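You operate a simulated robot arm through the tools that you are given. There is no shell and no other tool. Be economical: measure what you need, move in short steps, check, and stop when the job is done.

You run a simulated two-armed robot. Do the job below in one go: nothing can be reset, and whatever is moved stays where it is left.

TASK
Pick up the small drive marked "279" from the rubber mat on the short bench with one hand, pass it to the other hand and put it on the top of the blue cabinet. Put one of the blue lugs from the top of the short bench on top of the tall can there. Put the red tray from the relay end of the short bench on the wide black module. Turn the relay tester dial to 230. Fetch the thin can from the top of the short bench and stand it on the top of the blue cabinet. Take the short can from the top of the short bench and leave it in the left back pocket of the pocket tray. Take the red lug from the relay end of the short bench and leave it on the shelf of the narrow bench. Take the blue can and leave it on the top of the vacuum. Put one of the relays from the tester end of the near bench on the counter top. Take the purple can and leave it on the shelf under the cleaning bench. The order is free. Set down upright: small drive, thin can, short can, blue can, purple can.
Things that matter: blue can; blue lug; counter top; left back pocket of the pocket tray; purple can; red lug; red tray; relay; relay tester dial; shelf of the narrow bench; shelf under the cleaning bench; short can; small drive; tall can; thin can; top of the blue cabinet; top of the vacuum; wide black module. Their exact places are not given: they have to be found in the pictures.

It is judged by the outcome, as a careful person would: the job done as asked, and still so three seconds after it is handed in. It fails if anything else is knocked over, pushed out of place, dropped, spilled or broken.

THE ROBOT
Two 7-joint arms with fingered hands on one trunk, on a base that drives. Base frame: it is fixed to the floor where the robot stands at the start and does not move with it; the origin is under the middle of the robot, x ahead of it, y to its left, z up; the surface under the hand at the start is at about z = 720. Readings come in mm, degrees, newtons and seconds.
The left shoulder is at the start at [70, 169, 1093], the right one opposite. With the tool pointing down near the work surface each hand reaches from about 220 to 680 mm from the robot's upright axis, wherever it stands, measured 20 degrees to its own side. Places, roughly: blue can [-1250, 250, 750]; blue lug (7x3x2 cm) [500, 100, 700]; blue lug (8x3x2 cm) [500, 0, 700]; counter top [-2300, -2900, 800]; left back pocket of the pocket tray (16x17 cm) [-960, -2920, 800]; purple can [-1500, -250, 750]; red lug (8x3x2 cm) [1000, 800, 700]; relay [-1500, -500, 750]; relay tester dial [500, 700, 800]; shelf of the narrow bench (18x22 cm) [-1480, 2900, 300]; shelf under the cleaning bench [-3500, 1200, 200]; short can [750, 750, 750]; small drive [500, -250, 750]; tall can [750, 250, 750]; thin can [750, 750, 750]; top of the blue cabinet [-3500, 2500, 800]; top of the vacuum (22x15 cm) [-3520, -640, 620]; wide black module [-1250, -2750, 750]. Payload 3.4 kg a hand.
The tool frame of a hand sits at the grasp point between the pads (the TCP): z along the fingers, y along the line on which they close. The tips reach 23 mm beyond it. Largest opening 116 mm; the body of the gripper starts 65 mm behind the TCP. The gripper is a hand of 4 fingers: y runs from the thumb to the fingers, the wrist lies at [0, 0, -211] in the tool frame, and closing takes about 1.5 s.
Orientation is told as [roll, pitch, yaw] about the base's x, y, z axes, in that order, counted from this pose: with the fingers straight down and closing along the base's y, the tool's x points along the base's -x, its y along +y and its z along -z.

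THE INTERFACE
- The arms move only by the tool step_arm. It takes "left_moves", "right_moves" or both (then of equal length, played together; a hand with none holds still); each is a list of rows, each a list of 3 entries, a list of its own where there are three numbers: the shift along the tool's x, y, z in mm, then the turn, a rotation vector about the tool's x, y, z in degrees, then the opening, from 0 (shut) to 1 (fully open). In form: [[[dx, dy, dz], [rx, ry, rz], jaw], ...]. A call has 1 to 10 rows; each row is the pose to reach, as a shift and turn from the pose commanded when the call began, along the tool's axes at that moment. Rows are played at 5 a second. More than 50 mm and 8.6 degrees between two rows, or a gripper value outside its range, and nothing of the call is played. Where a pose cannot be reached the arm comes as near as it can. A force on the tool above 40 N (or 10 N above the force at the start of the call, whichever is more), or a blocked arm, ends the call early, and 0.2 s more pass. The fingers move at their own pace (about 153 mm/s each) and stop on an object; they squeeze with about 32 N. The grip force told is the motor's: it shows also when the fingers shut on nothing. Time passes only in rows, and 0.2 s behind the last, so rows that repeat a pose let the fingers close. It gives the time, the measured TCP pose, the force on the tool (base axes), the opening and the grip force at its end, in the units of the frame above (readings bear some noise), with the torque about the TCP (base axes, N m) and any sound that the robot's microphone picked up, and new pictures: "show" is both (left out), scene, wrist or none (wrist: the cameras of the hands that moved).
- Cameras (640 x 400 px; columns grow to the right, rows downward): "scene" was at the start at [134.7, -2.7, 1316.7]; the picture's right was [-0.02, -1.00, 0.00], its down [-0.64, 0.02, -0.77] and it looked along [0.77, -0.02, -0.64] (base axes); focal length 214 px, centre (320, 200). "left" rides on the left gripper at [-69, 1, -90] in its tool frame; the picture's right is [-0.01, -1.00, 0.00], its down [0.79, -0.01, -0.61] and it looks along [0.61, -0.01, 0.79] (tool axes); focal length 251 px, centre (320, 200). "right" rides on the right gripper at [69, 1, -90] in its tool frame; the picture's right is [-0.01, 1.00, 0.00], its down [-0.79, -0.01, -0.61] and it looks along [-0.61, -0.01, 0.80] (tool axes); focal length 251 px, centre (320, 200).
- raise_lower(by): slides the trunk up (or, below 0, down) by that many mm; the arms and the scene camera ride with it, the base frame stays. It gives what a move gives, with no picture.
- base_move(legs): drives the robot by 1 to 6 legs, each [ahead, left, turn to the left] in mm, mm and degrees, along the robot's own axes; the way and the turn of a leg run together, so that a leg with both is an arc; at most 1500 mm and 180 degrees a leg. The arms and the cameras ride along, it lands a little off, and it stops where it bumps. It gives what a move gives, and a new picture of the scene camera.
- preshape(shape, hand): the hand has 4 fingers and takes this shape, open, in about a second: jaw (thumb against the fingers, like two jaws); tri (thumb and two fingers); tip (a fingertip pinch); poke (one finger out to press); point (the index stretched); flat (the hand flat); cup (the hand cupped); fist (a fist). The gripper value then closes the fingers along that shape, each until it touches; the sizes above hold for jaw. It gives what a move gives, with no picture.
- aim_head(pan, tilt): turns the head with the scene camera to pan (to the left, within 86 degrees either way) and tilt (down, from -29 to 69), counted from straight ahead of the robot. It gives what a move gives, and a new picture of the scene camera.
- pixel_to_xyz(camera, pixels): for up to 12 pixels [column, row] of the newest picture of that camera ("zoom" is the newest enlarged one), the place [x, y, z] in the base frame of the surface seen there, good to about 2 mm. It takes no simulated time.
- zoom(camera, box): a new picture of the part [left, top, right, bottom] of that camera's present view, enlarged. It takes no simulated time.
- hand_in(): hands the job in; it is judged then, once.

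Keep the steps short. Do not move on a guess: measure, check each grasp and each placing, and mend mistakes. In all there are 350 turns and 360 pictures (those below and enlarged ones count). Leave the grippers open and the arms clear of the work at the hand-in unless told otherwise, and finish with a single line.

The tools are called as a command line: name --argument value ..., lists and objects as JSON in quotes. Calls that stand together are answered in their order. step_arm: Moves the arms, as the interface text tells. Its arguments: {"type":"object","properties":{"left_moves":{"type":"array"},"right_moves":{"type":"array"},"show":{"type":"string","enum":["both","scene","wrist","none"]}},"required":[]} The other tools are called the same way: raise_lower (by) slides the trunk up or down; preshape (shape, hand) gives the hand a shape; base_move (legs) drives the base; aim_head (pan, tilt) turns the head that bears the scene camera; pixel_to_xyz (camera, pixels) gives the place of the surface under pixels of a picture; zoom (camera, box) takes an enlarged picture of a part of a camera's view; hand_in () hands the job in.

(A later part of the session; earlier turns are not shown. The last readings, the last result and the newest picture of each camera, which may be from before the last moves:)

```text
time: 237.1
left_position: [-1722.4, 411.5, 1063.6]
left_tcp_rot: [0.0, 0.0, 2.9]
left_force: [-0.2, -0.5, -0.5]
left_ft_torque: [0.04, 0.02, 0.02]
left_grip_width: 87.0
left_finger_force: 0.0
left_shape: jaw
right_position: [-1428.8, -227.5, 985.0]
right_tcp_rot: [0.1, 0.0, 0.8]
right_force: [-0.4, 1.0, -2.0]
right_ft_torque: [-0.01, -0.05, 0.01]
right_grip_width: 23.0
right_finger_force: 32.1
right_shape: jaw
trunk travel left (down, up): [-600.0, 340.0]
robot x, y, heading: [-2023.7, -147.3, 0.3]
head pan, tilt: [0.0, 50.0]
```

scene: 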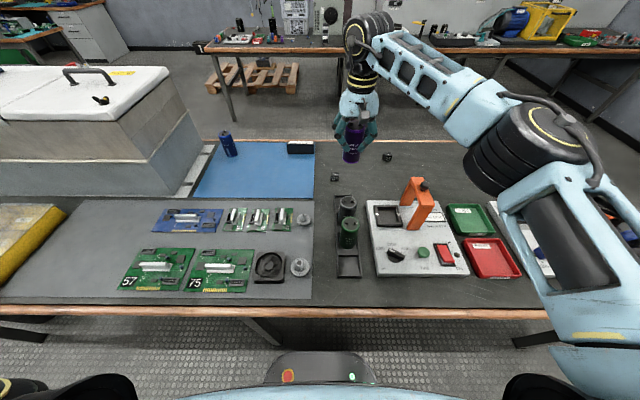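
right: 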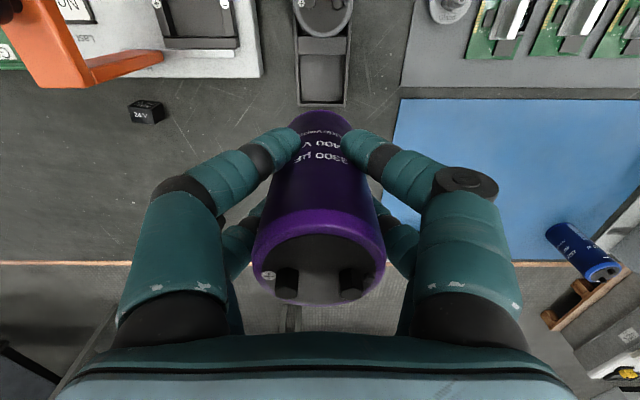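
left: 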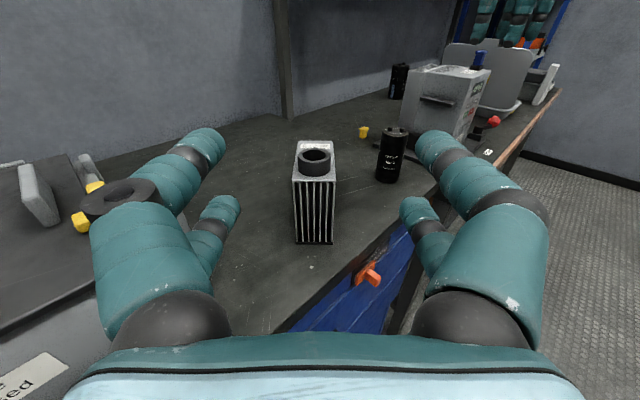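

step_arm --right_moves '[[[40, -15, -20], [0, 0, 0], 0.15], [[80, -30, -40], [0, 0, 0], 0.15], [[120, -45, -50], [0, 0, 0], 0.15]]' --show "none"

base_move --legs '[[-400, 0, 0], [0, 0, 179.5], [0, -950, 0]]'

```text
time: 237.9
left_position: [-1721.9, 410.9, 1065.2]
left_tcp_rot: [0.1, 0.1, 2.9]
left_force: [-0.2, -0.1, 0.1]
left_ft_torque: [-0.02, 0.0, -0.06]
left_grip_width: 86.9
left_finger_force: 0.0
left_shape: jaw
right_position: [-1548.5, -273.4, 1035.5]
right_tcp_rot: [0.1, 0.1, 0.9]
right_force: [0.0, 0.4, -2.9]
right_ft_torque: [-0.01, -0.01, -0.03]
right_grip_width: 22.6
right_finger_force: 31.7
right_shape: jaw
trunk travel left (down, up): [-600.0, 340.0]
robot x, y, heading: [-2021.8, -150.1, 0.4]
head pan, tilt: [0.0, 50.0]
```

```text
time: 252.2
left_position: [-2724.3, 223.8, 1064.4]
left_tcp_rot: [0.1, -0.1, -178.4]
left_force: [-0.5, -0.5, -0.1]
left_ft_torque: [-0.02, 0.02, 0.02]
left_grip_width: 86.9
left_finger_force: 0.1
left_shape: jaw
right_position: [-2885.0, 912.2, 1034.7]
right_tcp_rot: [0.0, 0.0, 179.6]
right_force: [0.3, 0.0, -2.9]
right_ft_torque: [-0.02, -0.02, 0.0]
right_grip_width: 21.2
right_finger_force: 31.9
right_shape: jaw
trunk travel left (down, up): [-600.0, 340.0]
robot x, y, heading: [-2414.4, 781.5, 179.2]
head pan, tilt: [0.0, 50.0]
```

scene: 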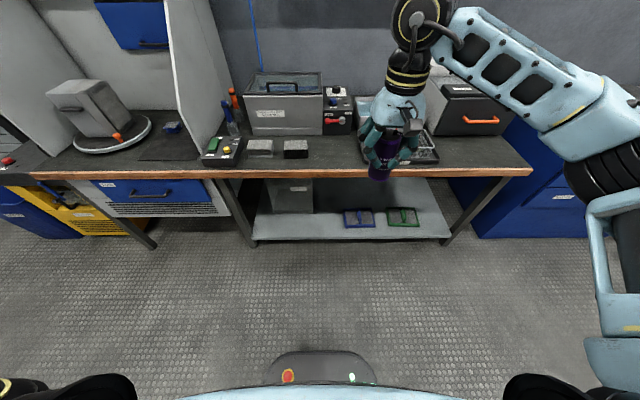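

pixel_to_xyz --camera "scene" --pixels '[[327, 222], [327, 205], [327, 238], [290, 225], [345, 225], [312, 190], [434, 222], [434, 205], [254, 228], [374, 222]]'

zoom --camera "scene" --box '[240, 160, 460, 260]'

```text
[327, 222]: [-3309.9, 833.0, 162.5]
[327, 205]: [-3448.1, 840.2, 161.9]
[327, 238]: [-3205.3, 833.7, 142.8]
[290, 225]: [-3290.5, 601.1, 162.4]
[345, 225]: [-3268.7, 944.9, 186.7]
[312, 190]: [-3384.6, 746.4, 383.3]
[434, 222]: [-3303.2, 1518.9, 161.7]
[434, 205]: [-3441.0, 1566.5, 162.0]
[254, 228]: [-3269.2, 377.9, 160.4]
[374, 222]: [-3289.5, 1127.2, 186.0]
```

```text
2.91 times, centred on (350, 210) of scene
```

zoom: 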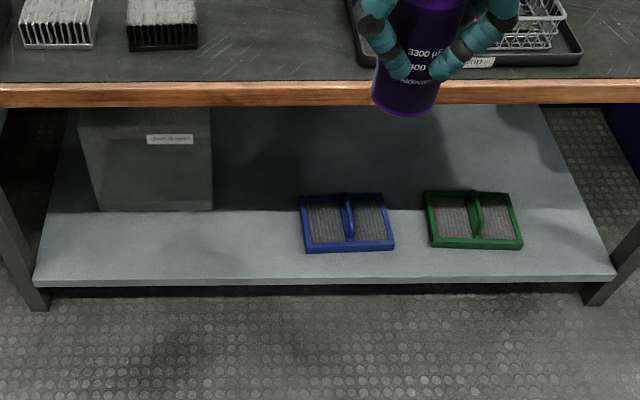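

Place spot: (−3270, 800). Lower the trunk fully here, then lower the hand, then drive in.

raise_lower --by -600

base_move --legs '[[180, 80, 0.8]]'

```text
refused: -600 is not a number from -400 to 400
```

```text
time: 253.8
left_position: [-2900.7, 142.0, 1065.1]
left_tcp_rot: [0.1, 0.0, -177.4]
left_force: [-0.2, 0.2, -0.3]
left_ft_torque: [-0.01, 0.01, 0.02]
left_grip_width: 86.8
left_finger_force: 0.0
left_shape: jaw
right_position: [-3071.1, 827.7, 1034.8]
right_tcp_rot: [-0.1, 0.0, -179.6]
right_force: [0.5, 0.7, -3.0]
right_ft_torque: [0.02, -0.01, 0.01]
right_grip_width: 21.0
right_finger_force: 31.8
right_shape: jaw
trunk travel left (down, up): [-600.0, 340.0]
robot x, y, heading: [-2597.8, 703.2, -179.8]
head pan, tilt: [0.0, 50.0]
```

scene: 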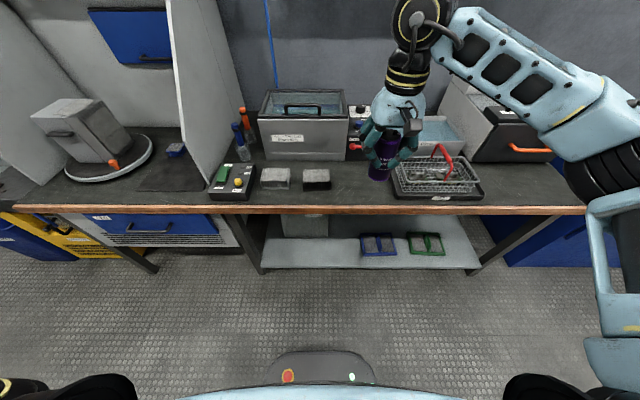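

raise_lower --by -400

raise_lower --by -190

step_arm --right_moves '[[[0, 0, 40], [0, 0, 0], 0.15], [[0, 0, 85], [0, 0, 0], 0.15], [[0, 0, 130], [0, 0, 0], 0.15], [[0, 0, 170], [0, 0, 0], 0.15], [[0, 0, 200], [0, 0, 0], 0.15]]' --show "scene"

```text
time: 257.6
left_position: [-2900.4, 141.8, 663.9]
left_tcp_rot: [0.1, 0.0, -177.4]
left_force: [0.1, 0.6, -0.1]
left_ft_torque: [0.03, -0.01, 0.04]
left_grip_width: 86.8
left_finger_force: 0.0
left_shape: jaw
right_position: [-3071.8, 828.3, 634.8]
right_tcp_rot: [0.1, 0.0, -179.4]
right_force: [0.6, -0.5, -2.7]
right_ft_torque: [0.03, -0.03, 0.0]
right_grip_width: 21.3
right_finger_force: 32.1
right_shape: jaw
trunk travel left (down, up): [-200.0, 740.0]
robot x, y, heading: [-2598.4, 698.1, -179.7]
head pan, tilt: [0.0, 50.0]
```

```text
time: 259.7
left_position: [-2898.6, 142.5, 473.8]
left_tcp_rot: [0.1, 0.1, -177.5]
left_force: [0.2, -0.1, 0.4]
left_ft_torque: [-0.03, -0.01, 0.0]
left_grip_width: 86.8
left_finger_force: 0.1
left_shape: jaw
right_position: [-3071.8, 828.5, 444.3]
right_tcp_rot: [0.0, 0.0, -179.5]
right_force: [0.7, 0.0, -1.9]
right_ft_torque: [0.01, 0.0, -0.04]
right_grip_width: 21.2
right_finger_force: 32.2
right_shape: jaw
trunk travel left (down, up): [-10.0, 930.0]
robot x, y, heading: [-2596.2, 702.0, -179.8]
head pan, tilt: [0.0, 50.0]
```

```text
time: 260.9
left_position: [-2899.0, 143.0, 475.8]
left_tcp_rot: [0.1, 0.0, -177.4]
left_force: [-0.3, -0.1, 0.5]
left_ft_torque: [-0.01, -0.02, 0.0]
left_grip_width: 87.0
left_finger_force: 0.1
left_shape: jaw
right_position: [-3070.7, 826.2, 246.4]
right_tcp_rot: [0.0, -0.1, -179.5]
right_force: [0.0, -0.6, -1.4]
right_ft_torque: [0.0, 0.0, 0.0]
right_grip_width: 20.7
right_finger_force: 32.0
right_shape: jaw
trunk travel left (down, up): [-10.0, 930.0]
robot x, y, heading: [-2598.3, 701.4, -179.9]
head pan, tilt: [0.0, 50.0]
```

scene: 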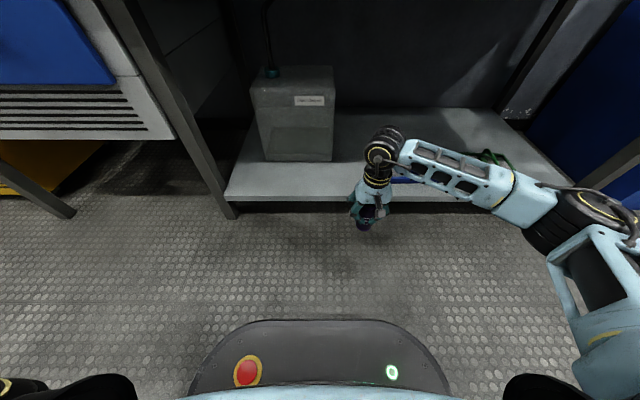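

step_arm --right_moves '[[[-20, 10, -15], [0, 0, 0], 0.1]]' --show "wrist"

zoom --camera "scene" --box '[310, 110, 450, 250]'

```text
time: 261.3
left_position: [-2900.7, 142.1, 474.2]
left_tcp_rot: [0.1, 0.0, -177.4]
left_force: [0.2, 0.0, 1.2]
left_ft_torque: [0.02, -0.04, -0.01]
left_grip_width: 87.2
left_finger_force: 0.0
left_shape: jaw
right_position: [-3090.7, 817.3, 260.6]
right_tcp_rot: [0.1, 0.0, -179.4]
right_force: [0.0, -0.4, -2.8]
right_ft_torque: [0.03, 0.0, -0.03]
right_grip_width: 20.9
right_finger_force: 31.9
right_shape: jaw
trunk travel left (down, up): [-10.0, 930.0]
robot x, y, heading: [-2596.3, 704.3, -180.0]
head pan, tilt: [0.0, 50.0]
```

right: 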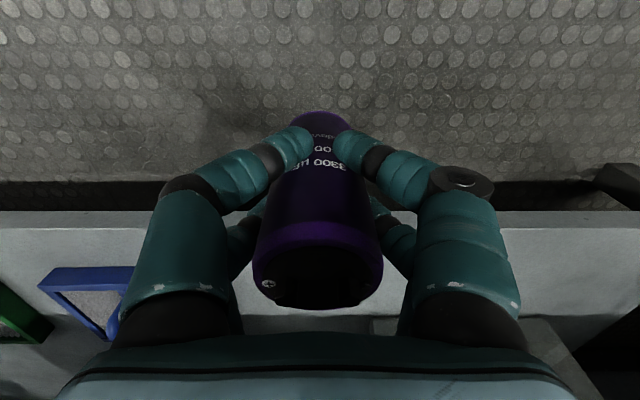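

```text
2.86 times, centred on (380, 180) of scene
```

zoom: 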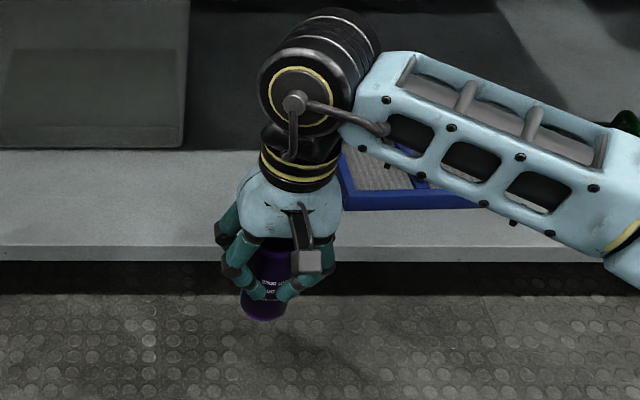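

step_arm --right_moves '[[[-45, 5, 0], [0, 0, 0], 0.1], [[-90, 10, 0], [0, 0, 0], 0.1], [[-135, 15, 0], [0, 0, 0], 0.1], [[-178, 17, 0], [0, 0, 0], 0.1], [[-178, 17, 20], [0, 0, 0], 0.1]]' --show "both"

```text
time: 262.5
left_position: [-2901.0, 142.5, 474.8]
left_tcp_rot: [0.1, 0.0, -177.4]
left_force: [-0.1, 0.0, -1.8]
left_ft_torque: [0.02, -0.01, 0.02]
left_grip_width: 87.0
left_finger_force: 0.0
left_shape: jaw
right_position: [-3233.7, 822.7, 237.2]
right_tcp_rot: [0.0, -0.1, -179.5]
right_force: [0.0, 0.4, -3.1]
right_ft_torque: [0.02, -0.03, -0.02]
right_grip_width: 20.1
right_finger_force: 32.2
right_shape: jaw
right hand out of reach, approached as far as the arm can: row 4, 5
trunk travel left (down, up): [-10.0, 930.0]
robot x, y, heading: [-2596.8, 705.3, -179.8]
head pan, tilt: [0.0, 50.0]
```

scene: 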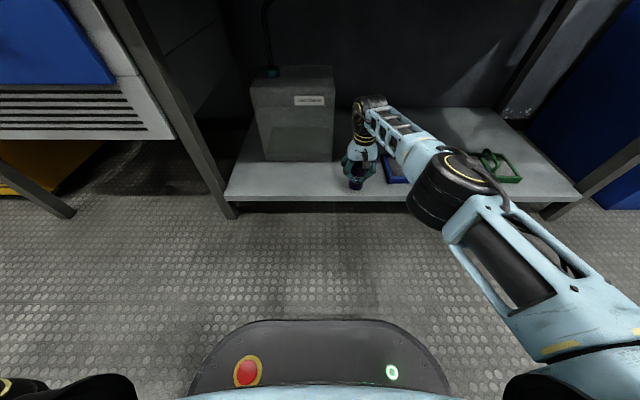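
right: 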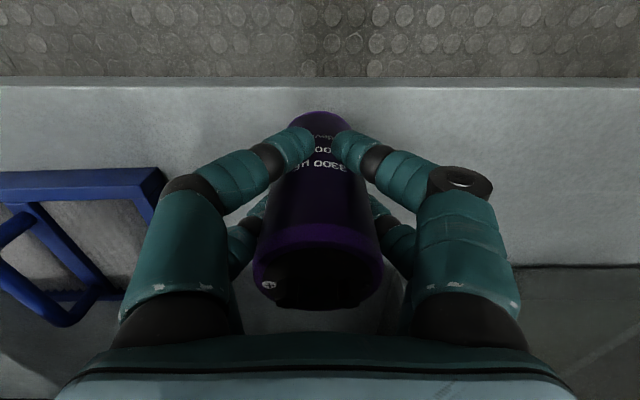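

base_move --legs '[[50, 15, 0]]'

pixel_to_xyz --camera "scene" --pixels '[[357, 187], [350, 215], [300, 185]]'

```text
time: 263.4
left_position: [-2948.1, 127.0, 474.0]
left_tcp_rot: [0.1, 0.0, -177.4]
left_force: [-0.1, -1.0, 1.2]
left_ft_torque: [-0.03, 0.01, -0.01]
left_grip_width: 87.4
left_finger_force: 0.1
left_shape: jaw
right_position: [-3283.1, 806.8, 236.9]
right_tcp_rot: [0.1, -0.1, -179.5]
right_force: [0.0, -0.7, -2.8]
right_ft_torque: [-0.01, -0.03, 0.0]
right_grip_width: 20.3
right_finger_force: 31.7
right_shape: jaw
trunk travel left (down, up): [-10.0, 930.0]
robot x, y, heading: [-2647.4, 686.5, -179.8]
head pan, tilt: [0.0, 50.0]
```

scene: 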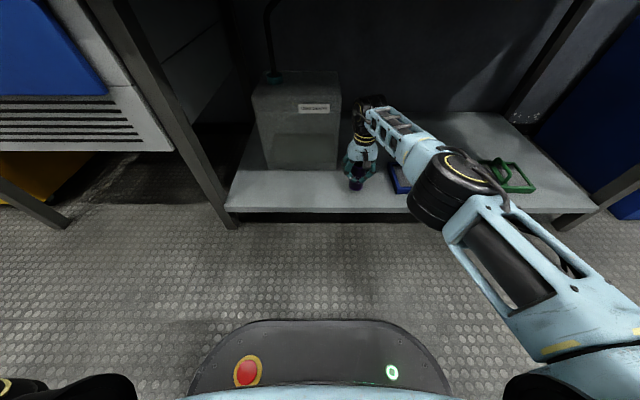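

```text
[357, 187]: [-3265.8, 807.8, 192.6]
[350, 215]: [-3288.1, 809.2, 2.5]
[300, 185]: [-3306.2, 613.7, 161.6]
```

Lower to contact.

step_arm --right_moves '[[[0, 0, 3], [0, 0, 0], 0.1], [[0, 0, 5], [0, 0, 0], 0.1], [[0, 0, 7], [0, 0, 0], 0.1], [[0, 0, 9], [0, 0, 0], 0.1], [[0, 0, 11], [0, 0, 0], 0.1], [[0, 0, 13], [0, 0, 0], 0.1]]' --show "none"

```text
time: 264.9
left_position: [-2948.7, 127.5, 475.3]
left_tcp_rot: [0.1, 0.0, -177.4]
left_force: [-0.5, -0.5, -1.1]
left_ft_torque: [-0.02, 0.0, 0.0]
left_grip_width: 87.0
left_finger_force: 0.1
left_shape: jaw
right_position: [-3283.3, 807.1, 224.9]
right_tcp_rot: [0.0, 0.0, -179.6]
right_force: [1.3, 0.9, 1.8]
right_ft_torque: [-0.01, 0.09, -0.01]
right_grip_width: 20.3
right_finger_force: 31.9
right_shape: jaw
trunk travel left (down, up): [-10.0, 930.0]
robot x, y, heading: [-2650.5, 684.4, -179.9]
head pan, tilt: [0.0, 50.0]
```

step_arm --right_moves '[[[0, 0, 0], [0, 0, 0], 0.35], [[0, 0, 0], [0, 0, 0], 0.65], [[0, 0, 0], [0, 0, 0], 0.65], [[0, 0, -40], [0, 0, 0], 0.65], [[0, 0, -85], [0, 0, 0], 0.65], [[40, 0, -85], [0, 0, 0], 0.65], [[90, 0, -85], [0, 0, 0], 0.65], [[140, 0, -85], [0, 0, 0], 0.65], [[190, 0, -85], [0, 0, 0], 0.65]]' --show "both"

```text
time: 266.9
left_position: [-2948.0, 128.2, 474.9]
left_tcp_rot: [0.1, 0.0, -177.4]
left_force: [-0.9, 0.0, 0.4]
left_ft_torque: [0.0, 0.0, 0.0]
left_grip_width: 87.1
left_finger_force: 0.2
left_shape: jaw
right_position: [-3279.3, 787.1, 314.7]
right_tcp_rot: [-0.1, 0.0, -179.5]
right_force: [0.5, -0.3, 0.5]
right_ft_torque: [0.0, -0.01, 0.02]
right_grip_width: 75.0
right_finger_force: 0.0
right_shape: jaw
right hand out of reach, approached as far as the arm can: row 6, 7, 8, 9
trunk travel left (down, up): [-10.0, 930.0]
robot x, y, heading: [-2650.3, 683.3, -179.4]
head pan, tilt: [0.0, 50.0]
```

scene: 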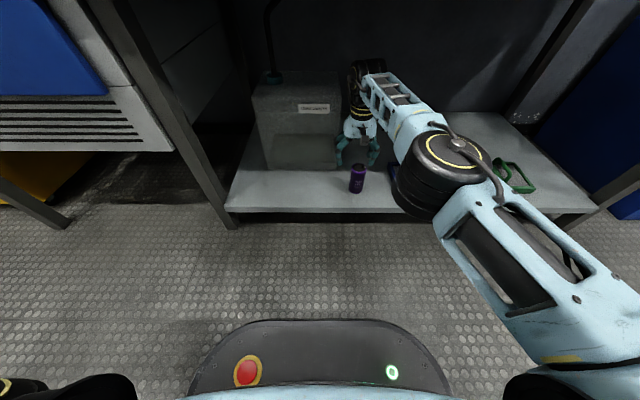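
right: 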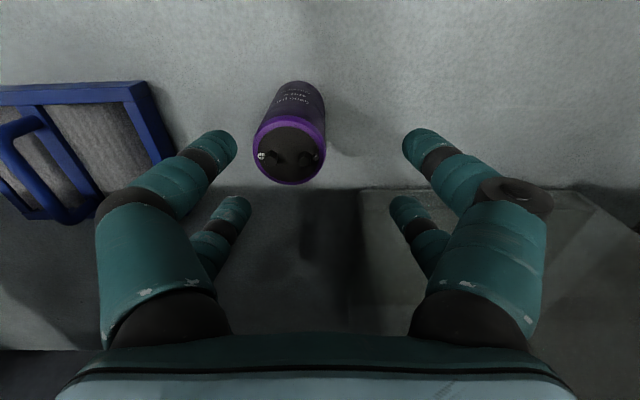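

The can stands. The right elbow is straight-locked; I simply back the base out.

base_move --legs '[[-350, 0, 0]]'

raise_lower --by 400

raise_lower --by 190

step_arm --right_moves '[[[40, 0, 0], [0, 0, 0], 0.75], [[80, 0, 0], [0, 0, 0], 0.75], [[120, 0, 0], [0, 0, 0], 0.75]]' --show "scene"

```text
time: 269.1
left_position: [-2584.8, 128.1, 474.1]
left_tcp_rot: [0.1, -0.1, -176.4]
left_force: [0.1, 0.7, 0.0]
left_ft_torque: [0.01, 0.01, -0.03]
left_grip_width: 87.2
left_finger_force: 0.1
left_shape: jaw
right_position: [-2928.2, 780.4, 315.4]
right_tcp_rot: [0.1, 0.0, -178.5]
right_force: [-0.5, 0.5, -0.5]
right_ft_torque: [-0.01, -0.01, 0.02]
right_grip_width: 75.1
right_finger_force: 0.1
right_shape: jaw
trunk travel left (down, up): [-10.0, 930.0]
robot x, y, heading: [-2295.2, 692.3, -178.8]
head pan, tilt: [0.0, 50.0]
```

scene: 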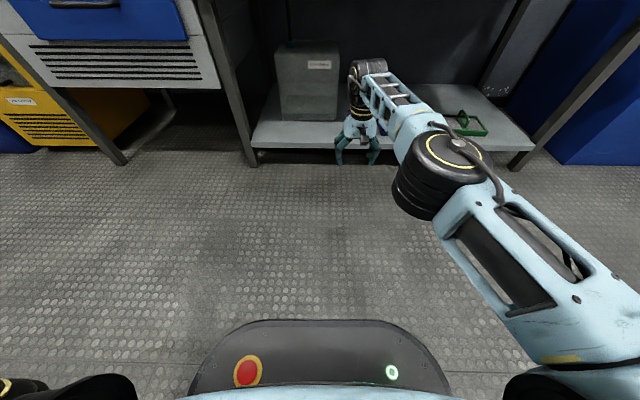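

```text
time: 273.0
left_position: [-2585.7, 127.1, 874.1]
left_tcp_rot: [0.1, 0.1, -176.4]
left_force: [0.4, 0.2, 0.5]
left_ft_torque: [-0.02, -0.01, -0.01]
left_grip_width: 87.0
left_finger_force: 0.1
left_shape: jaw
right_position: [-2927.7, 781.0, 714.4]
right_tcp_rot: [0.0, 0.0, -178.4]
right_force: [-0.4, -0.8, 0.0]
right_ft_torque: [-0.02, -0.03, -0.01]
right_grip_width: 75.0
right_finger_force: 0.0
right_shape: jaw
trunk travel left (down, up): [-410.0, 530.0]
robot x, y, heading: [-2294.0, 692.5, -178.4]
head pan, tilt: [0.0, 50.0]
```

```text
time: 275.0
left_position: [-2586.5, 127.0, 1064.4]
left_tcp_rot: [0.1, 0.0, -176.4]
left_force: [0.0, 0.2, 0.9]
left_ft_torque: [-0.03, -0.02, -0.01]
left_grip_width: 86.8
left_finger_force: 0.1
left_shape: jaw
right_position: [-2929.8, 780.3, 904.3]
right_tcp_rot: [0.0, 0.3, -178.4]
right_force: [0.0, -0.5, 0.4]
right_ft_torque: [0.0, -0.01, -0.01]
right_grip_width: 74.9
right_finger_force: 0.0
right_shape: jaw
trunk travel left (down, up): [-600.0, 340.0]
robot x, y, heading: [-2290.8, 688.5, -178.9]
head pan, tilt: [0.0, 50.0]
```

```text
time: 275.8
left_position: [-2585.8, 126.6, 1064.9]
left_tcp_rot: [0.0, -0.1, -176.4]
left_force: [0.1, 0.1, 0.4]
left_ft_torque: [-0.03, 0.01, 0.0]
left_grip_width: 86.8
left_finger_force: 0.1
left_shape: jaw
right_position: [-2928.7, 780.3, 905.8]
right_tcp_rot: [-0.1, 0.0, -178.5]
right_force: [0.5, 0.3, 0.4]
right_ft_torque: [0.01, 0.01, -0.02]
right_grip_width: 86.3
right_finger_force: 0.0
right_shape: jaw
right hand out of reach, approached as far as the arm can: row 1, 2, 3
trunk travel left (down, up): [-600.0, 340.0]
robot x, y, heading: [-2295.2, 691.5, -178.5]
head pan, tilt: [0.0, 50.0]
```

scene: 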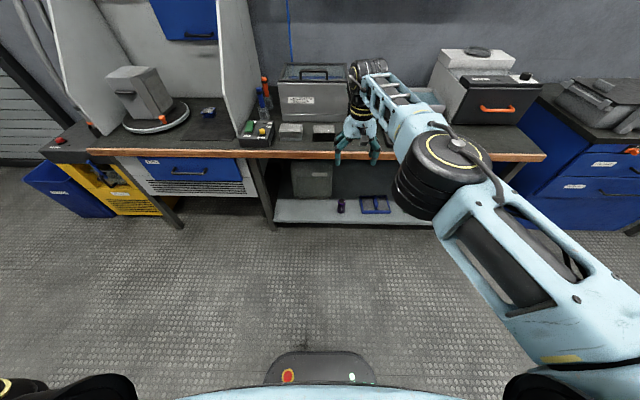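

step_arm --right_moves '[[[10, -25, -30], [0, 0, 0], 0.75], [[20, -50, -60], [0, 0, 0], 0.75], [[50, -70, -90], [0, 0, 0], 0.75], [[90, -80, -110], [0, 0, 0], 0.75], [[130, -80, -120], [0, 0, 0], 0.75]]' --show "none"

```text
time: 277.0
left_position: [-2584.8, 127.4, 1065.4]
left_tcp_rot: [0.1, -0.2, -176.4]
left_force: [-0.5, -0.3, 0.2]
left_ft_torque: [0.0, 0.01, 0.0]
left_grip_width: 87.2
left_finger_force: 0.0
left_shape: jaw
right_position: [-2802.2, 864.3, 1028.4]
right_tcp_rot: [0.0, 0.1, -178.4]
right_force: [0.2, 1.1, -0.1]
right_ft_torque: [-0.01, 0.02, -0.01]
right_grip_width: 87.2
right_finger_force: 0.0
right_shape: jaw
right hand out of reach, approached as far as the arm can: row 1
trunk travel left (down, up): [-600.0, 340.0]
robot x, y, heading: [-2294.4, 692.5, -178.7]
head pan, tilt: [0.0, 50.0]
```

Unlocked. Next the relay at (−1316, −197): drive down the aisle, turn to face the near bench.

base_move --legs '[[0, 970, 0], [0, 0, 178.6], [330, 0, 0]]'

```text
time: 291.2
left_position: [-1654.1, 306.0, 1064.9]
left_tcp_rot: [0.2, 0.0, 4.8]
left_force: [-0.6, 0.0, -0.5]
left_ft_torque: [-0.04, 0.03, -0.02]
left_grip_width: 86.9
left_finger_force: 0.1
left_shape: jaw
right_position: [-1421.2, -425.9, 1027.6]
right_tcp_rot: [0.0, 0.0, 2.7]
right_force: [-0.1, 0.2, 0.3]
right_ft_torque: [-0.01, 0.02, 0.02]
right_grip_width: 87.0
right_finger_force: 0.1
right_shape: jaw
trunk travel left (down, up): [-600.0, 340.0]
robot x, y, heading: [-1934.6, -266.0, 2.5]
head pan, tilt: [0.0, 50.0]
```

scene: 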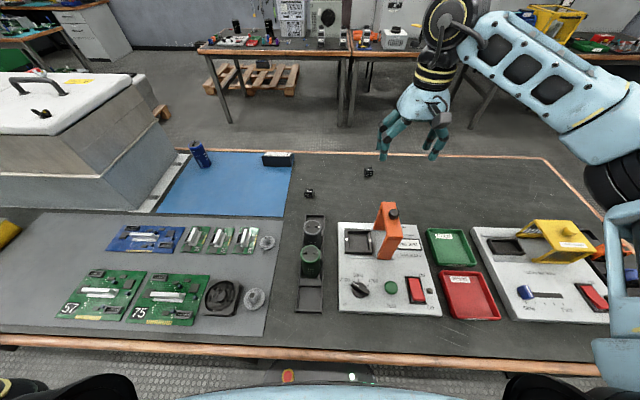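

base_move --legs '[[50, 0, -2.5]]'

step_arm --left_moves '[[[-28, -40, 0], [0, 0, 0], 0.6], [[-56, -80, 0], [0, 0, 0], 0.6], [[-84, -120, 0], [0, 0, 0], 0.6], [[-112, -160, 0], [0, 0, 0], 0.6], [[-140, -200, 0], [0, 0, 0], 0.6], [[-164, -240, 0], [0, 0, 0], 0.6], [[-190, -280, 0], [0, 0, 0], 0.6], [[-216, -320, 0], [0, 0, 0], 0.6], [[-240, -360, 0], [0, 0, 0], 0.6], [[-260, -400, 0], [0, 0, 0], 0.6]]' --right_moves '[[[15, -6, 0], [0, 0, 0], 0.75], [[30, -12, 0], [0, 0, 0], 0.75], [[45, -18, 0], [0, 0, 0], 0.75], [[60, -24, 0], [0, 0, 0], 0.75], [[75, -30, 0], [0, 0, 0], 0.75], [[90, -36, 0], [0, 0, 0], 0.75], [[105, -42, 0], [0, 0, 0], 0.75], [[120, -48, 0], [0, 0, 0], 0.75], [[135, -54, 0], [0, 0, 0], 0.75], [[150, -60, 0], [0, 0, 0], 0.75]]' --show "none"

```text
time: 292.1
left_position: [-1581.5, 294.6, 1065.0]
left_tcp_rot: [0.1, 0.0, 2.3]
left_force: [0.0, 0.2, -0.4]
left_ft_torque: [0.04, 0.02, -0.02]
left_grip_width: 87.1
left_finger_force: 0.0
left_shape: jaw
right_position: [-1381.9, -448.3, 1028.5]
right_tcp_rot: [0.1, -0.1, 0.1]
right_force: [-0.9, -0.2, -0.2]
right_ft_torque: [0.02, 0.0, -0.01]
right_grip_width: 87.1
right_finger_force: 0.1
right_shape: jaw
trunk travel left (down, up): [-600.0, 340.0]
robot x, y, heading: [-1886.7, -262.4, -0.1]
head pan, tilt: [0.0, 50.0]
```

scene: 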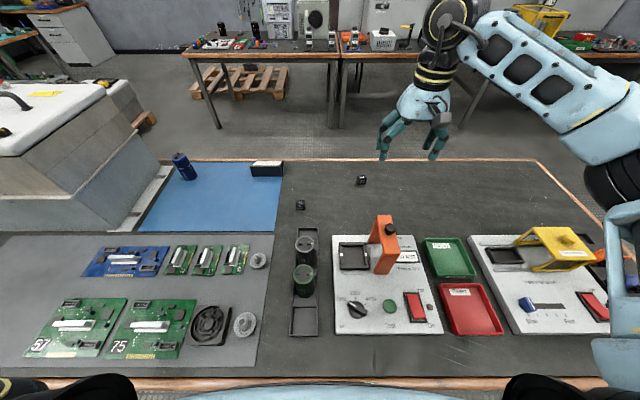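

```text
time: 294.3
left_position: [-1346.2, -65.9, 1051.6]
left_tcp_rot: [0.1, -0.2, 2.4]
left_force: [0.6, -1.1, -0.7]
left_ft_torque: [-0.01, -0.04, -0.02]
left_grip_width: 69.7
left_finger_force: 0.0
left_shape: jaw
left hand out of reach, approached as far as the arm can: row 9, 10
right_position: [-1530.3, -509.0, 1029.5]
right_tcp_rot: [0.0, -0.1, 0.2]
right_force: [0.6, -0.3, 1.1]
right_ft_torque: [0.02, -0.02, 0.01]
right_grip_width: 86.8
right_finger_force: 0.0
right_shape: jaw
trunk travel left (down, up): [-600.0, 340.0]
robot x, y, heading: [-1883.4, -263.1, 0.1]
head pan, tilt: [0.0, 50.0]
```

step_arm --left_moves '[[[10, -20, 40], [0, 0, 0], 0.6], [[10, -50, 80], [0, 0, 0], 0.6], [[0, -80, 120], [0, 0, 0], 0.6], [[-15, -110, 150], [0, 0, 0], 0.6], [[-27, -133, 180], [0, 0, 0], 0.6]]' --show "wrist"

```text
refused: row 3 steps farther than a row can; nothing moved
```

step_arm --left_moves '[[[10, -20, 40], [0, 0, 0], 0.6], [[10, -45, 78], [0, 0, 0], 0.6], [[4, -72, 115], [0, 0, 0], 0.6], [[-10, -100, 148], [0, 0, 0], 0.6], [[-27, -125, 175], [0, 0, 0], 0.6], [[-27, -133, 180], [0, 0, 0], 0.6]]' --show "wrist"

```text
time: 295.7
left_position: [-1384.5, -116.7, 900.8]
left_tcp_rot: [0.0, 0.0, 2.3]
left_force: [0.4, -0.7, 0.8]
left_ft_torque: [0.01, -0.04, -0.03]
left_grip_width: 69.9
left_finger_force: 0.2
left_shape: jaw
left hand out of reach, approached as far as the arm can: row 2, 3, 4, 5, 6
right_position: [-1528.8, -508.4, 1029.5]
right_tcp_rot: [-0.1, 0.0, 0.2]
right_force: [-0.5, 0.8, 0.2]
right_ft_torque: [-0.01, 0.0, 0.03]
right_grip_width: 87.0
right_finger_force: 0.1
right_shape: jaw
trunk travel left (down, up): [-600.0, 340.0]
robot x, y, heading: [-1884.4, -263.8, -0.3]
head pan, tilt: [0.0, 50.0]
```

left: 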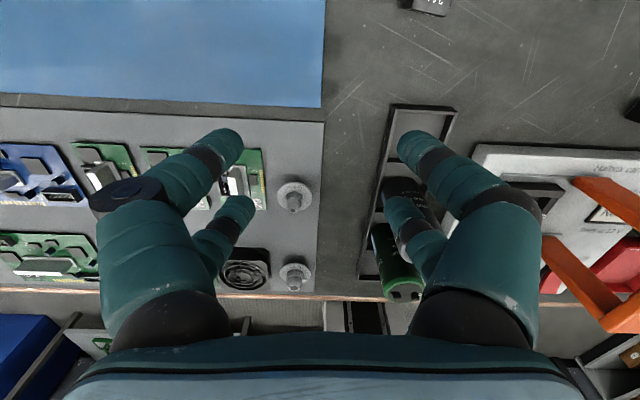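

aim_head --pan 40 --tilt 40

```text
time: 296.8
left_position: [-1385.1, -117.9, 901.2]
left_tcp_rot: [0.0, 0.0, 2.4]
left_force: [0.4, 0.0, -0.2]
left_ft_torque: [0.01, -0.01, 0.01]
left_grip_width: 69.8
left_finger_force: 0.1
left_shape: jaw
right_position: [-1528.6, -509.1, 1028.8]
right_tcp_rot: [0.0, 0.0, 0.2]
right_force: [0.3, 0.1, 1.3]
right_ft_torque: [0.03, -0.01, 0.02]
right_grip_width: 86.8
right_finger_force: 0.0
right_shape: jaw
trunk travel left (down, up): [-600.0, 340.0]
robot x, y, heading: [-1883.4, -263.6, -0.1]
head pan, tilt: [40.0, 40.0]
```

scene: 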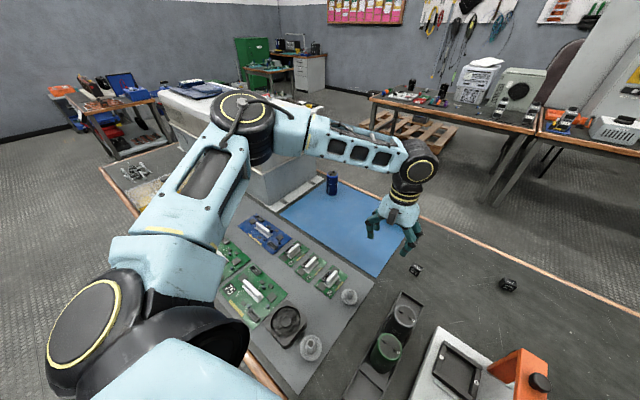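

Use the right hand for the relay instead; move the left out of the way.

step_arm --left_moves '[[[0, 15, -30], [0, 0, 0], 0.6], [[10, 45, -60], [0, 0, 0], 0.6], [[30, 80, -90], [0, 0, 0], 0.6], [[60, 115, -110], [0, 0, 0], 0.6], [[90, 150, -120], [0, 0, 0], 0.6], [[110, 190, -120], [0, 0, 0], 0.6], [[130, 230, -120], [0, 0, 0], 0.6], [[150, 260, -120], [0, 0, 0], 0.6]]' --right_moves '[[[0, 0, 0], [0, 0, 0], 0.6], [[0, 0, 0], [0, 0, 0], 0.6], [[0, 0, 0], [0, 0, 0], 0.6], [[-30, 40, 0], [0, 0, 0], 0.6], [[-60, 80, 0], [0, 0, 0], 0.6], [[-90, 120, 0], [0, 0, 0], 0.6], [[-120, 160, 0], [0, 0, 0], 0.6], [[-150, 200, 0], [0, 0, 0], 0.6]]' --show "none"

step_arm --right_moves '[[[-20, 40, 0], [0, 0, 0], 0.6], [[-40, 80, 10], [0, 0, 0], 0.6], [[-63, 111, 30], [0, 0, 0], 0.6], [[-63, 112, 75], [0, 0, 0], 0.6], [[-63, 112, 120], [0, 0, 0], 0.6], [[-63, 112, 155], [0, 0, 0], 0.6]]' --show "wrist"

```text
refused: row 3 steps farther than a row can; nothing moved
```

```text
time: 298.1
left_position: [-1387.1, -115.5, 903.0]
left_tcp_rot: [0.0, -0.3, 2.3]
left_force: [0.4, -0.5, -0.4]
left_ft_torque: [0.04, 0.01, 0.03]
left_grip_width: 69.6
left_finger_force: 0.1
left_shape: jaw
right_position: [-1468.3, -393.2, 895.9]
right_tcp_rot: [0.1, -0.9, 0.3]
right_force: [-2.4, 0.2, 27.0]
right_ft_torque: [-1.23, 0.2, -0.12]
right_grip_width: 69.2
right_finger_force: 0.1
right_shape: jaw
trunk travel left (down, up): [-600.0, 340.0]
robot x, y, heading: [-1883.5, -267.9, -0.3]
head pan, tilt: [40.0, 40.0]
stopped in row 6 (right hand): the force on the tool passed its limit at 77 N (the readings are from after the stop); the commanded pose is now the measured one
```

right: 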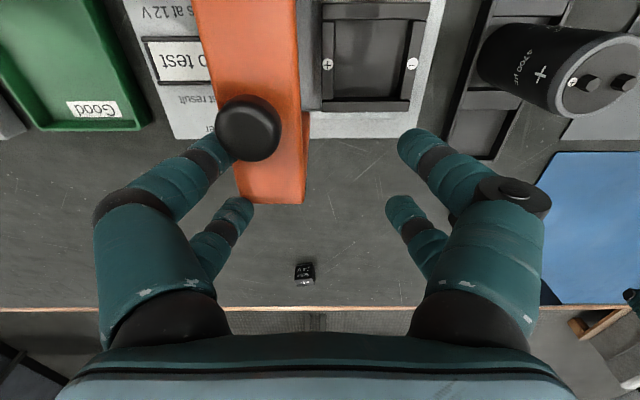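

The first call was refused and the right hand touched the tester's orange clamp. Raise straight up and inspect.

step_arm --right_moves '[[[0, 0, -20], [0, 0, 0], 0.6], [[0, 0, -60], [0, 0, 0], 0.6], [[0, 0, -100], [0, 0, 0], 0.6], [[0, 0, -130], [0, 0, 0], 0.6]]' --show "wrist"

aim_head --pan 0 --tilt 50

```text
time: 299.1
left_position: [-1386.5, -117.9, 901.4]
left_tcp_rot: [0.1, -0.1, 2.2]
left_force: [-0.4, -0.5, 0.4]
left_ft_torque: [0.02, -0.02, -0.05]
left_grip_width: 69.6
left_finger_force: 0.0
left_shape: jaw
right_position: [-1468.8, -393.1, 1022.9]
right_tcp_rot: [0.1, -0.5, 0.3]
right_force: [-0.1, -0.2, -0.5]
right_ft_torque: [-0.05, 0.0, -0.02]
right_grip_width: 69.8
right_finger_force: 0.1
right_shape: jaw
trunk travel left (down, up): [-600.0, 340.0]
robot x, y, heading: [-1883.5, -264.6, -0.2]
head pan, tilt: [40.0, 40.0]
```

right: 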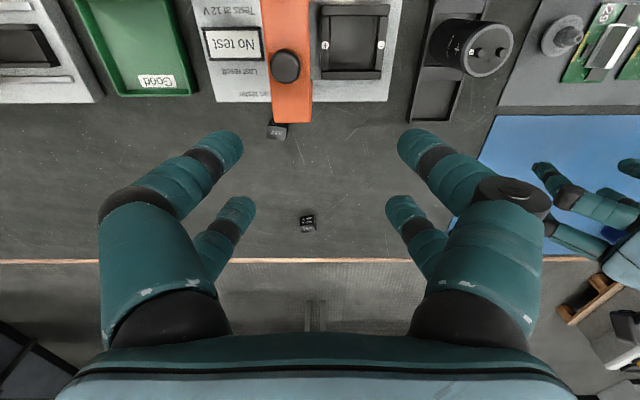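

```text
time: 300.2
left_position: [-1385.5, -117.8, 900.9]
left_tcp_rot: [0.0, 0.0, 2.2]
left_force: [-0.2, -1.4, 1.1]
left_ft_torque: [0.03, -0.01, 0.04]
left_grip_width: 69.7
left_finger_force: 0.0
left_shape: jaw
right_position: [-1467.2, -394.6, 1022.3]
right_tcp_rot: [0.0, -0.4, 0.2]
right_force: [0.3, -0.3, 1.0]
right_ft_torque: [0.0, -0.01, 0.0]
right_grip_width: 69.8
right_finger_force: 0.0
right_shape: jaw
trunk travel left (down, up): [-600.0, 340.0]
robot x, y, heading: [-1884.5, -264.1, -0.3]
head pan, tilt: [0.0, 50.0]
```

scene: 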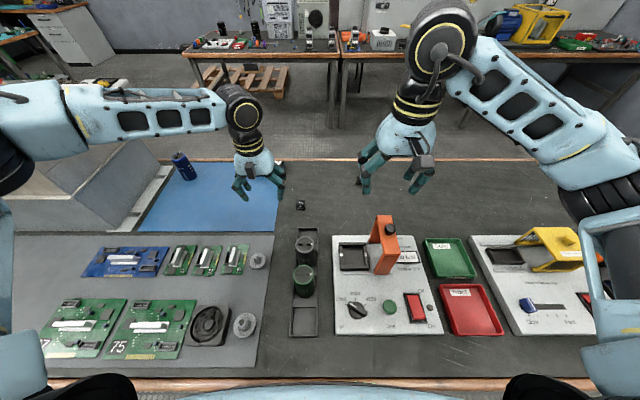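

pixel_to_xyz --camera "scene" --pixels '[[387, 222], [389, 228], [332, 236], [414, 236], [443, 334], [335, 334], [300, 204]]'

zoom --camera "scene" --box '[280, 190, 460, 350]'

```text
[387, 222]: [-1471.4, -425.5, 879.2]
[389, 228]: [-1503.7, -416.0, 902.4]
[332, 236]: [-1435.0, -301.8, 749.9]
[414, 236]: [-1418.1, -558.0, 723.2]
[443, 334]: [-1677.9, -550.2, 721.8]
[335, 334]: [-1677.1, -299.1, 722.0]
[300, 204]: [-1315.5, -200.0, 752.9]
```

```text
2.50 times, centred on (370, 270) of scene
```

zoom: 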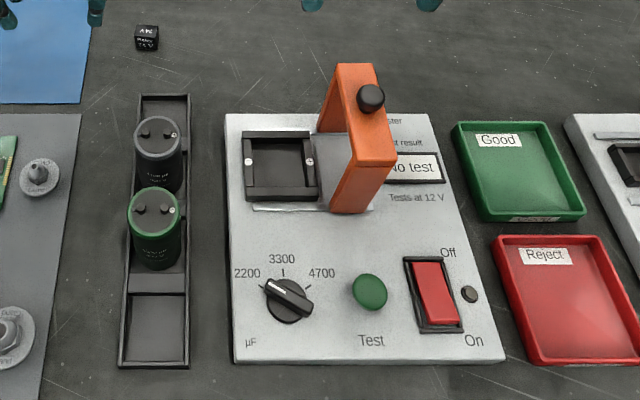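

Tester unchanged. Now move the left away with legal steps.

step_arm --left_moves '[[[0, 15, -30], [0, 0, 0], 0.6], [[10, 40, -60], [0, 0, 0], 0.6], [[25, 70, -90], [0, 0, 0], 0.6], [[50, 105, -105], [0, 0, 0], 0.6], [[75, 145, -115], [0, 0, 0], 0.6], [[95, 185, -120], [0, 0, 0], 0.6], [[110, 225, -120], [0, 0, 0], 0.6], [[130, 265, -120], [0, 0, 0], 0.6]]' --show "none"

```text
time: 302.0
left_position: [-1525.0, 142.7, 1019.7]
left_tcp_rot: [0.0, 0.0, 2.2]
left_force: [-0.1, 0.3, -0.8]
left_ft_torque: [-0.03, -0.02, 0.0]
left_grip_width: 69.8
left_finger_force: 0.0
left_shape: jaw
right_position: [-1469.6, -391.7, 1021.7]
right_tcp_rot: [0.0, -0.5, 0.4]
right_force: [-0.1, 0.8, 0.2]
right_ft_torque: [0.01, -0.01, 0.03]
right_grip_width: 69.5
right_finger_force: 0.0
right_shape: jaw
trunk travel left (down, up): [-600.0, 340.0]
robot x, y, heading: [-1882.5, -262.9, 0.0]
head pan, tilt: [0.0, 50.0]
```

step_arm --right_moves '[[[-25, 40, 0], [0, 0, 0], 0.5], [[-50, 80, 0], [0, 0, 0], 0.5], [[-80, 118, 0], [0, 0, 0], 0.5], [[-115, 150, 0], [0, 0, 0], 0.5], [[-145, 185, 0], [0, 0, 0], 0.5], [[-153, 194, 30], [0, 0, 0], 0.5]]' --show "none"

```text
time: 303.4
left_position: [-1523.6, 139.3, 1021.0]
left_tcp_rot: [0.1, 0.0, 2.4]
left_force: [0.3, 0.4, -0.2]
left_ft_torque: [0.02, 0.01, 0.0]
left_grip_width: 69.5
left_finger_force: 0.1
left_shape: jaw
right_position: [-1326.8, -207.7, 1001.2]
right_tcp_rot: [0.3, -0.5, 0.4]
right_force: [-0.1, -0.3, -0.1]
right_ft_torque: [0.03, 0.02, -0.02]
right_grip_width: 58.6
right_finger_force: 0.1
right_shape: jaw
right hand out of reach, approached as far as the arm can: row 5, 6
trunk travel left (down, up): [-600.0, 340.0]
robot x, y, heading: [-1887.6, -263.5, -0.2]
head pan, tilt: [0.0, 50.0]
```

step_arm --right_moves '[[[0, 0, 45], [0, 0, 0], 0.5], [[-5, 5, 90], [0, 0, 0], 0.5], [[-11, 10, 135], [0, 0, 0], 0.5], [[-11, 10, 150], [0, 0, 0], 0.5]]' --show "wrist"

```text
time: 304.4
left_position: [-1524.7, 141.0, 1019.8]
left_tcp_rot: [0.0, 0.0, 2.3]
left_force: [-0.4, 0.7, 0.6]
left_ft_torque: [-0.02, 0.0, -0.04]
left_grip_width: 69.6
left_finger_force: 0.0
left_shape: jaw
right_position: [-1314.0, -202.6, 860.7]
right_tcp_rot: [0.1, -0.5, 0.3]
right_force: [0.3, -0.2, -0.4]
right_ft_torque: [0.02, -0.01, 0.0]
right_grip_width: 58.5
right_finger_force: 0.0
right_shape: jaw
right hand out of reach, approached as far as the arm can: row 3, 4
trunk travel left (down, up): [-600.0, 340.0]
robot x, y, heading: [-1884.4, -262.6, -0.2]
head pan, tilt: [0.0, 50.0]
```

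right: 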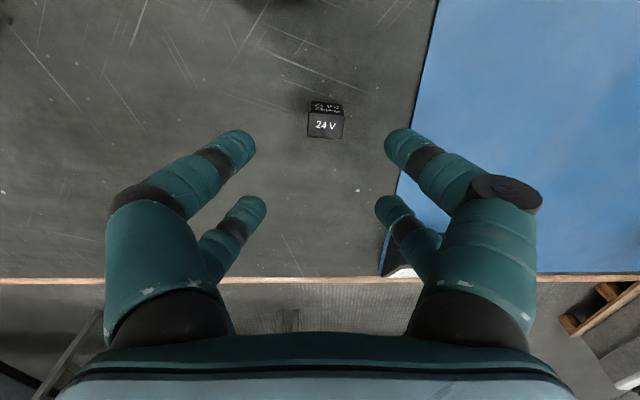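

pixel_to_xyz --camera "right" --pixels '[[310, 116], [342, 117], [325, 135], [326, 125], [326, 114], [326, 104]]'

```text
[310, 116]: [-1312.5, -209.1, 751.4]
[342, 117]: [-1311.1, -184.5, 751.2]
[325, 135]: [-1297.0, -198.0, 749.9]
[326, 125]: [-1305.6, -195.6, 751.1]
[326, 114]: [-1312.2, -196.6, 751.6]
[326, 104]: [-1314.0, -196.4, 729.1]
```

Relay: center (−1305,−197), 18×27 mm, top 752. I'll pinch it with the front finger pair: TCP at x≈−1322, z≈746.

step_arm --right_moves '[[[4, 3, 40], [0, 0, 0], 0.5], [[8, 5, 80], [0, 0, 0], 0.5], [[8, 5, 110], [0, 0, 0], 0.5], [[8, 5, 110], [0, 0, 0], 0.5]]' --show "wrist"

```text
time: 305.4
left_position: [-1523.4, 140.4, 1018.9]
left_tcp_rot: [0.0, -0.1, 2.3]
left_force: [0.8, 1.2, 0.6]
left_ft_torque: [0.02, -0.04, -0.01]
left_grip_width: 69.9
left_finger_force: 0.1
left_shape: jaw
right_position: [-1328.8, -205.4, 763.0]
right_tcp_rot: [0.0, -0.5, 0.2]
right_force: [0.1, 0.6, 0.1]
right_ft_torque: [0.0, -0.03, -0.01]
right_grip_width: 58.5
right_finger_force: 0.0
right_shape: jaw
right hand out of reach, approached as far as the arm can: row 2, 3, 4
trunk travel left (down, up): [-600.0, 340.0]
robot x, y, heading: [-1885.1, -265.9, -0.2]
head pan, tilt: [0.0, 50.0]
```

right: 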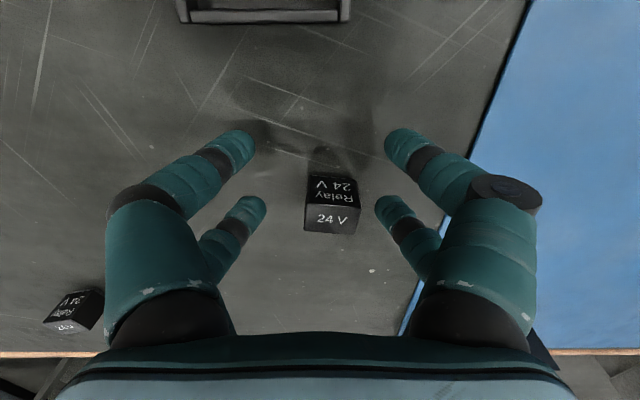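

raise_lower --by -17

step_arm --right_moves '[[[0, 0, 0], [0, 0, 0], 0.35], [[0, 0, 0], [0, 0, 0], 0.2], [[0, 0, 0], [0, 0, 0], 0.1], [[0, 0, 0], [0, 0, 0], 0.1], [[0, 0, 0], [0, 0, 0], 0.1], [[0, 0, 0], [0, 0, 0], 0.1]]' --show "wrist"

```text
time: 306.0
left_position: [-1524.4, 141.5, 1002.6]
left_tcp_rot: [0.0, 0.0, 2.3]
left_force: [0.1, -1.1, -0.8]
left_ft_torque: [-0.02, 0.03, 0.02]
left_grip_width: 69.5
left_finger_force: 0.2
left_shape: jaw
right_position: [-1328.7, -205.6, 747.0]
right_tcp_rot: [0.1, -0.5, 0.2]
right_force: [0.2, 0.0, -0.4]
right_ft_torque: [-0.01, -0.03, -0.01]
right_grip_width: 58.7
right_finger_force: 0.1
right_shape: jaw
trunk travel left (down, up): [-583.0, 357.0]
robot x, y, heading: [-1885.4, -263.3, -0.1]
head pan, tilt: [0.0, 50.0]
```

```text
time: 307.4
left_position: [-1524.7, 141.0, 1003.5]
left_tcp_rot: [0.0, -0.1, 2.4]
left_force: [0.6, -0.7, -0.7]
left_ft_torque: [0.03, -0.04, -0.06]
left_grip_width: 69.7
left_finger_force: 0.0
left_shape: jaw
right_position: [-1328.6, -205.3, 746.8]
right_tcp_rot: [0.1, -0.6, 0.2]
right_force: [0.5, 0.4, 4.0]
right_ft_torque: [0.05, -0.1, 0.01]
right_grip_width: 13.7
right_finger_force: 0.1
right_shape: jaw
trunk travel left (down, up): [-583.0, 357.0]
robot x, y, heading: [-1887.6, -263.9, -0.2]
head pan, tilt: [0.0, 50.0]
```

right: 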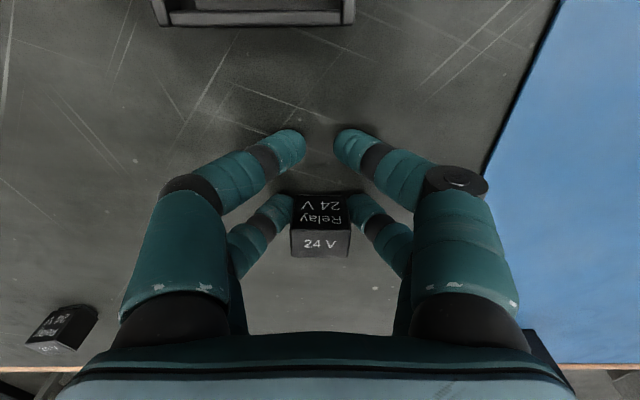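

step_arm --right_moves '[[[0, 0, 0], [0, 0, 0], 0], [[0, 0, 0], [0, 0, 0], 0], [[0, 0, 0], [0, 0, 0], 0], [[0, 0, -20], [0, 0, 0], 0], [[0, 0, -60], [0, 0, 0], 0]]' --show "wrist"

```text
time: 308.6
left_position: [-1523.8, 141.6, 1002.5]
left_tcp_rot: [0.0, 0.0, 2.3]
left_force: [-0.6, 0.3, -0.3]
left_ft_torque: [0.03, -0.02, -0.01]
left_grip_width: 69.6
left_finger_force: 0.0
left_shape: jaw
right_position: [-1329.7, -203.8, 809.3]
right_tcp_rot: [0.0, -0.5, 0.2]
right_force: [-0.4, -0.2, -0.9]
right_ft_torque: [-0.03, -0.01, -0.04]
right_grip_width: 0.1
right_finger_force: 32.3
right_shape: jaw
trunk travel left (down, up): [-583.0, 357.0]
robot x, y, heading: [-1884.8, -260.2, -0.2]
head pan, tilt: [0.0, 50.0]
```

right: 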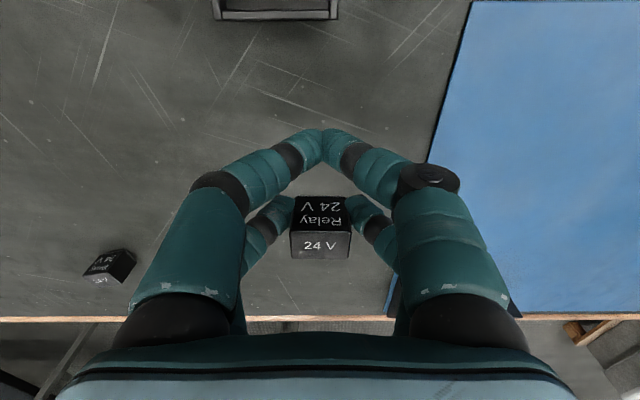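

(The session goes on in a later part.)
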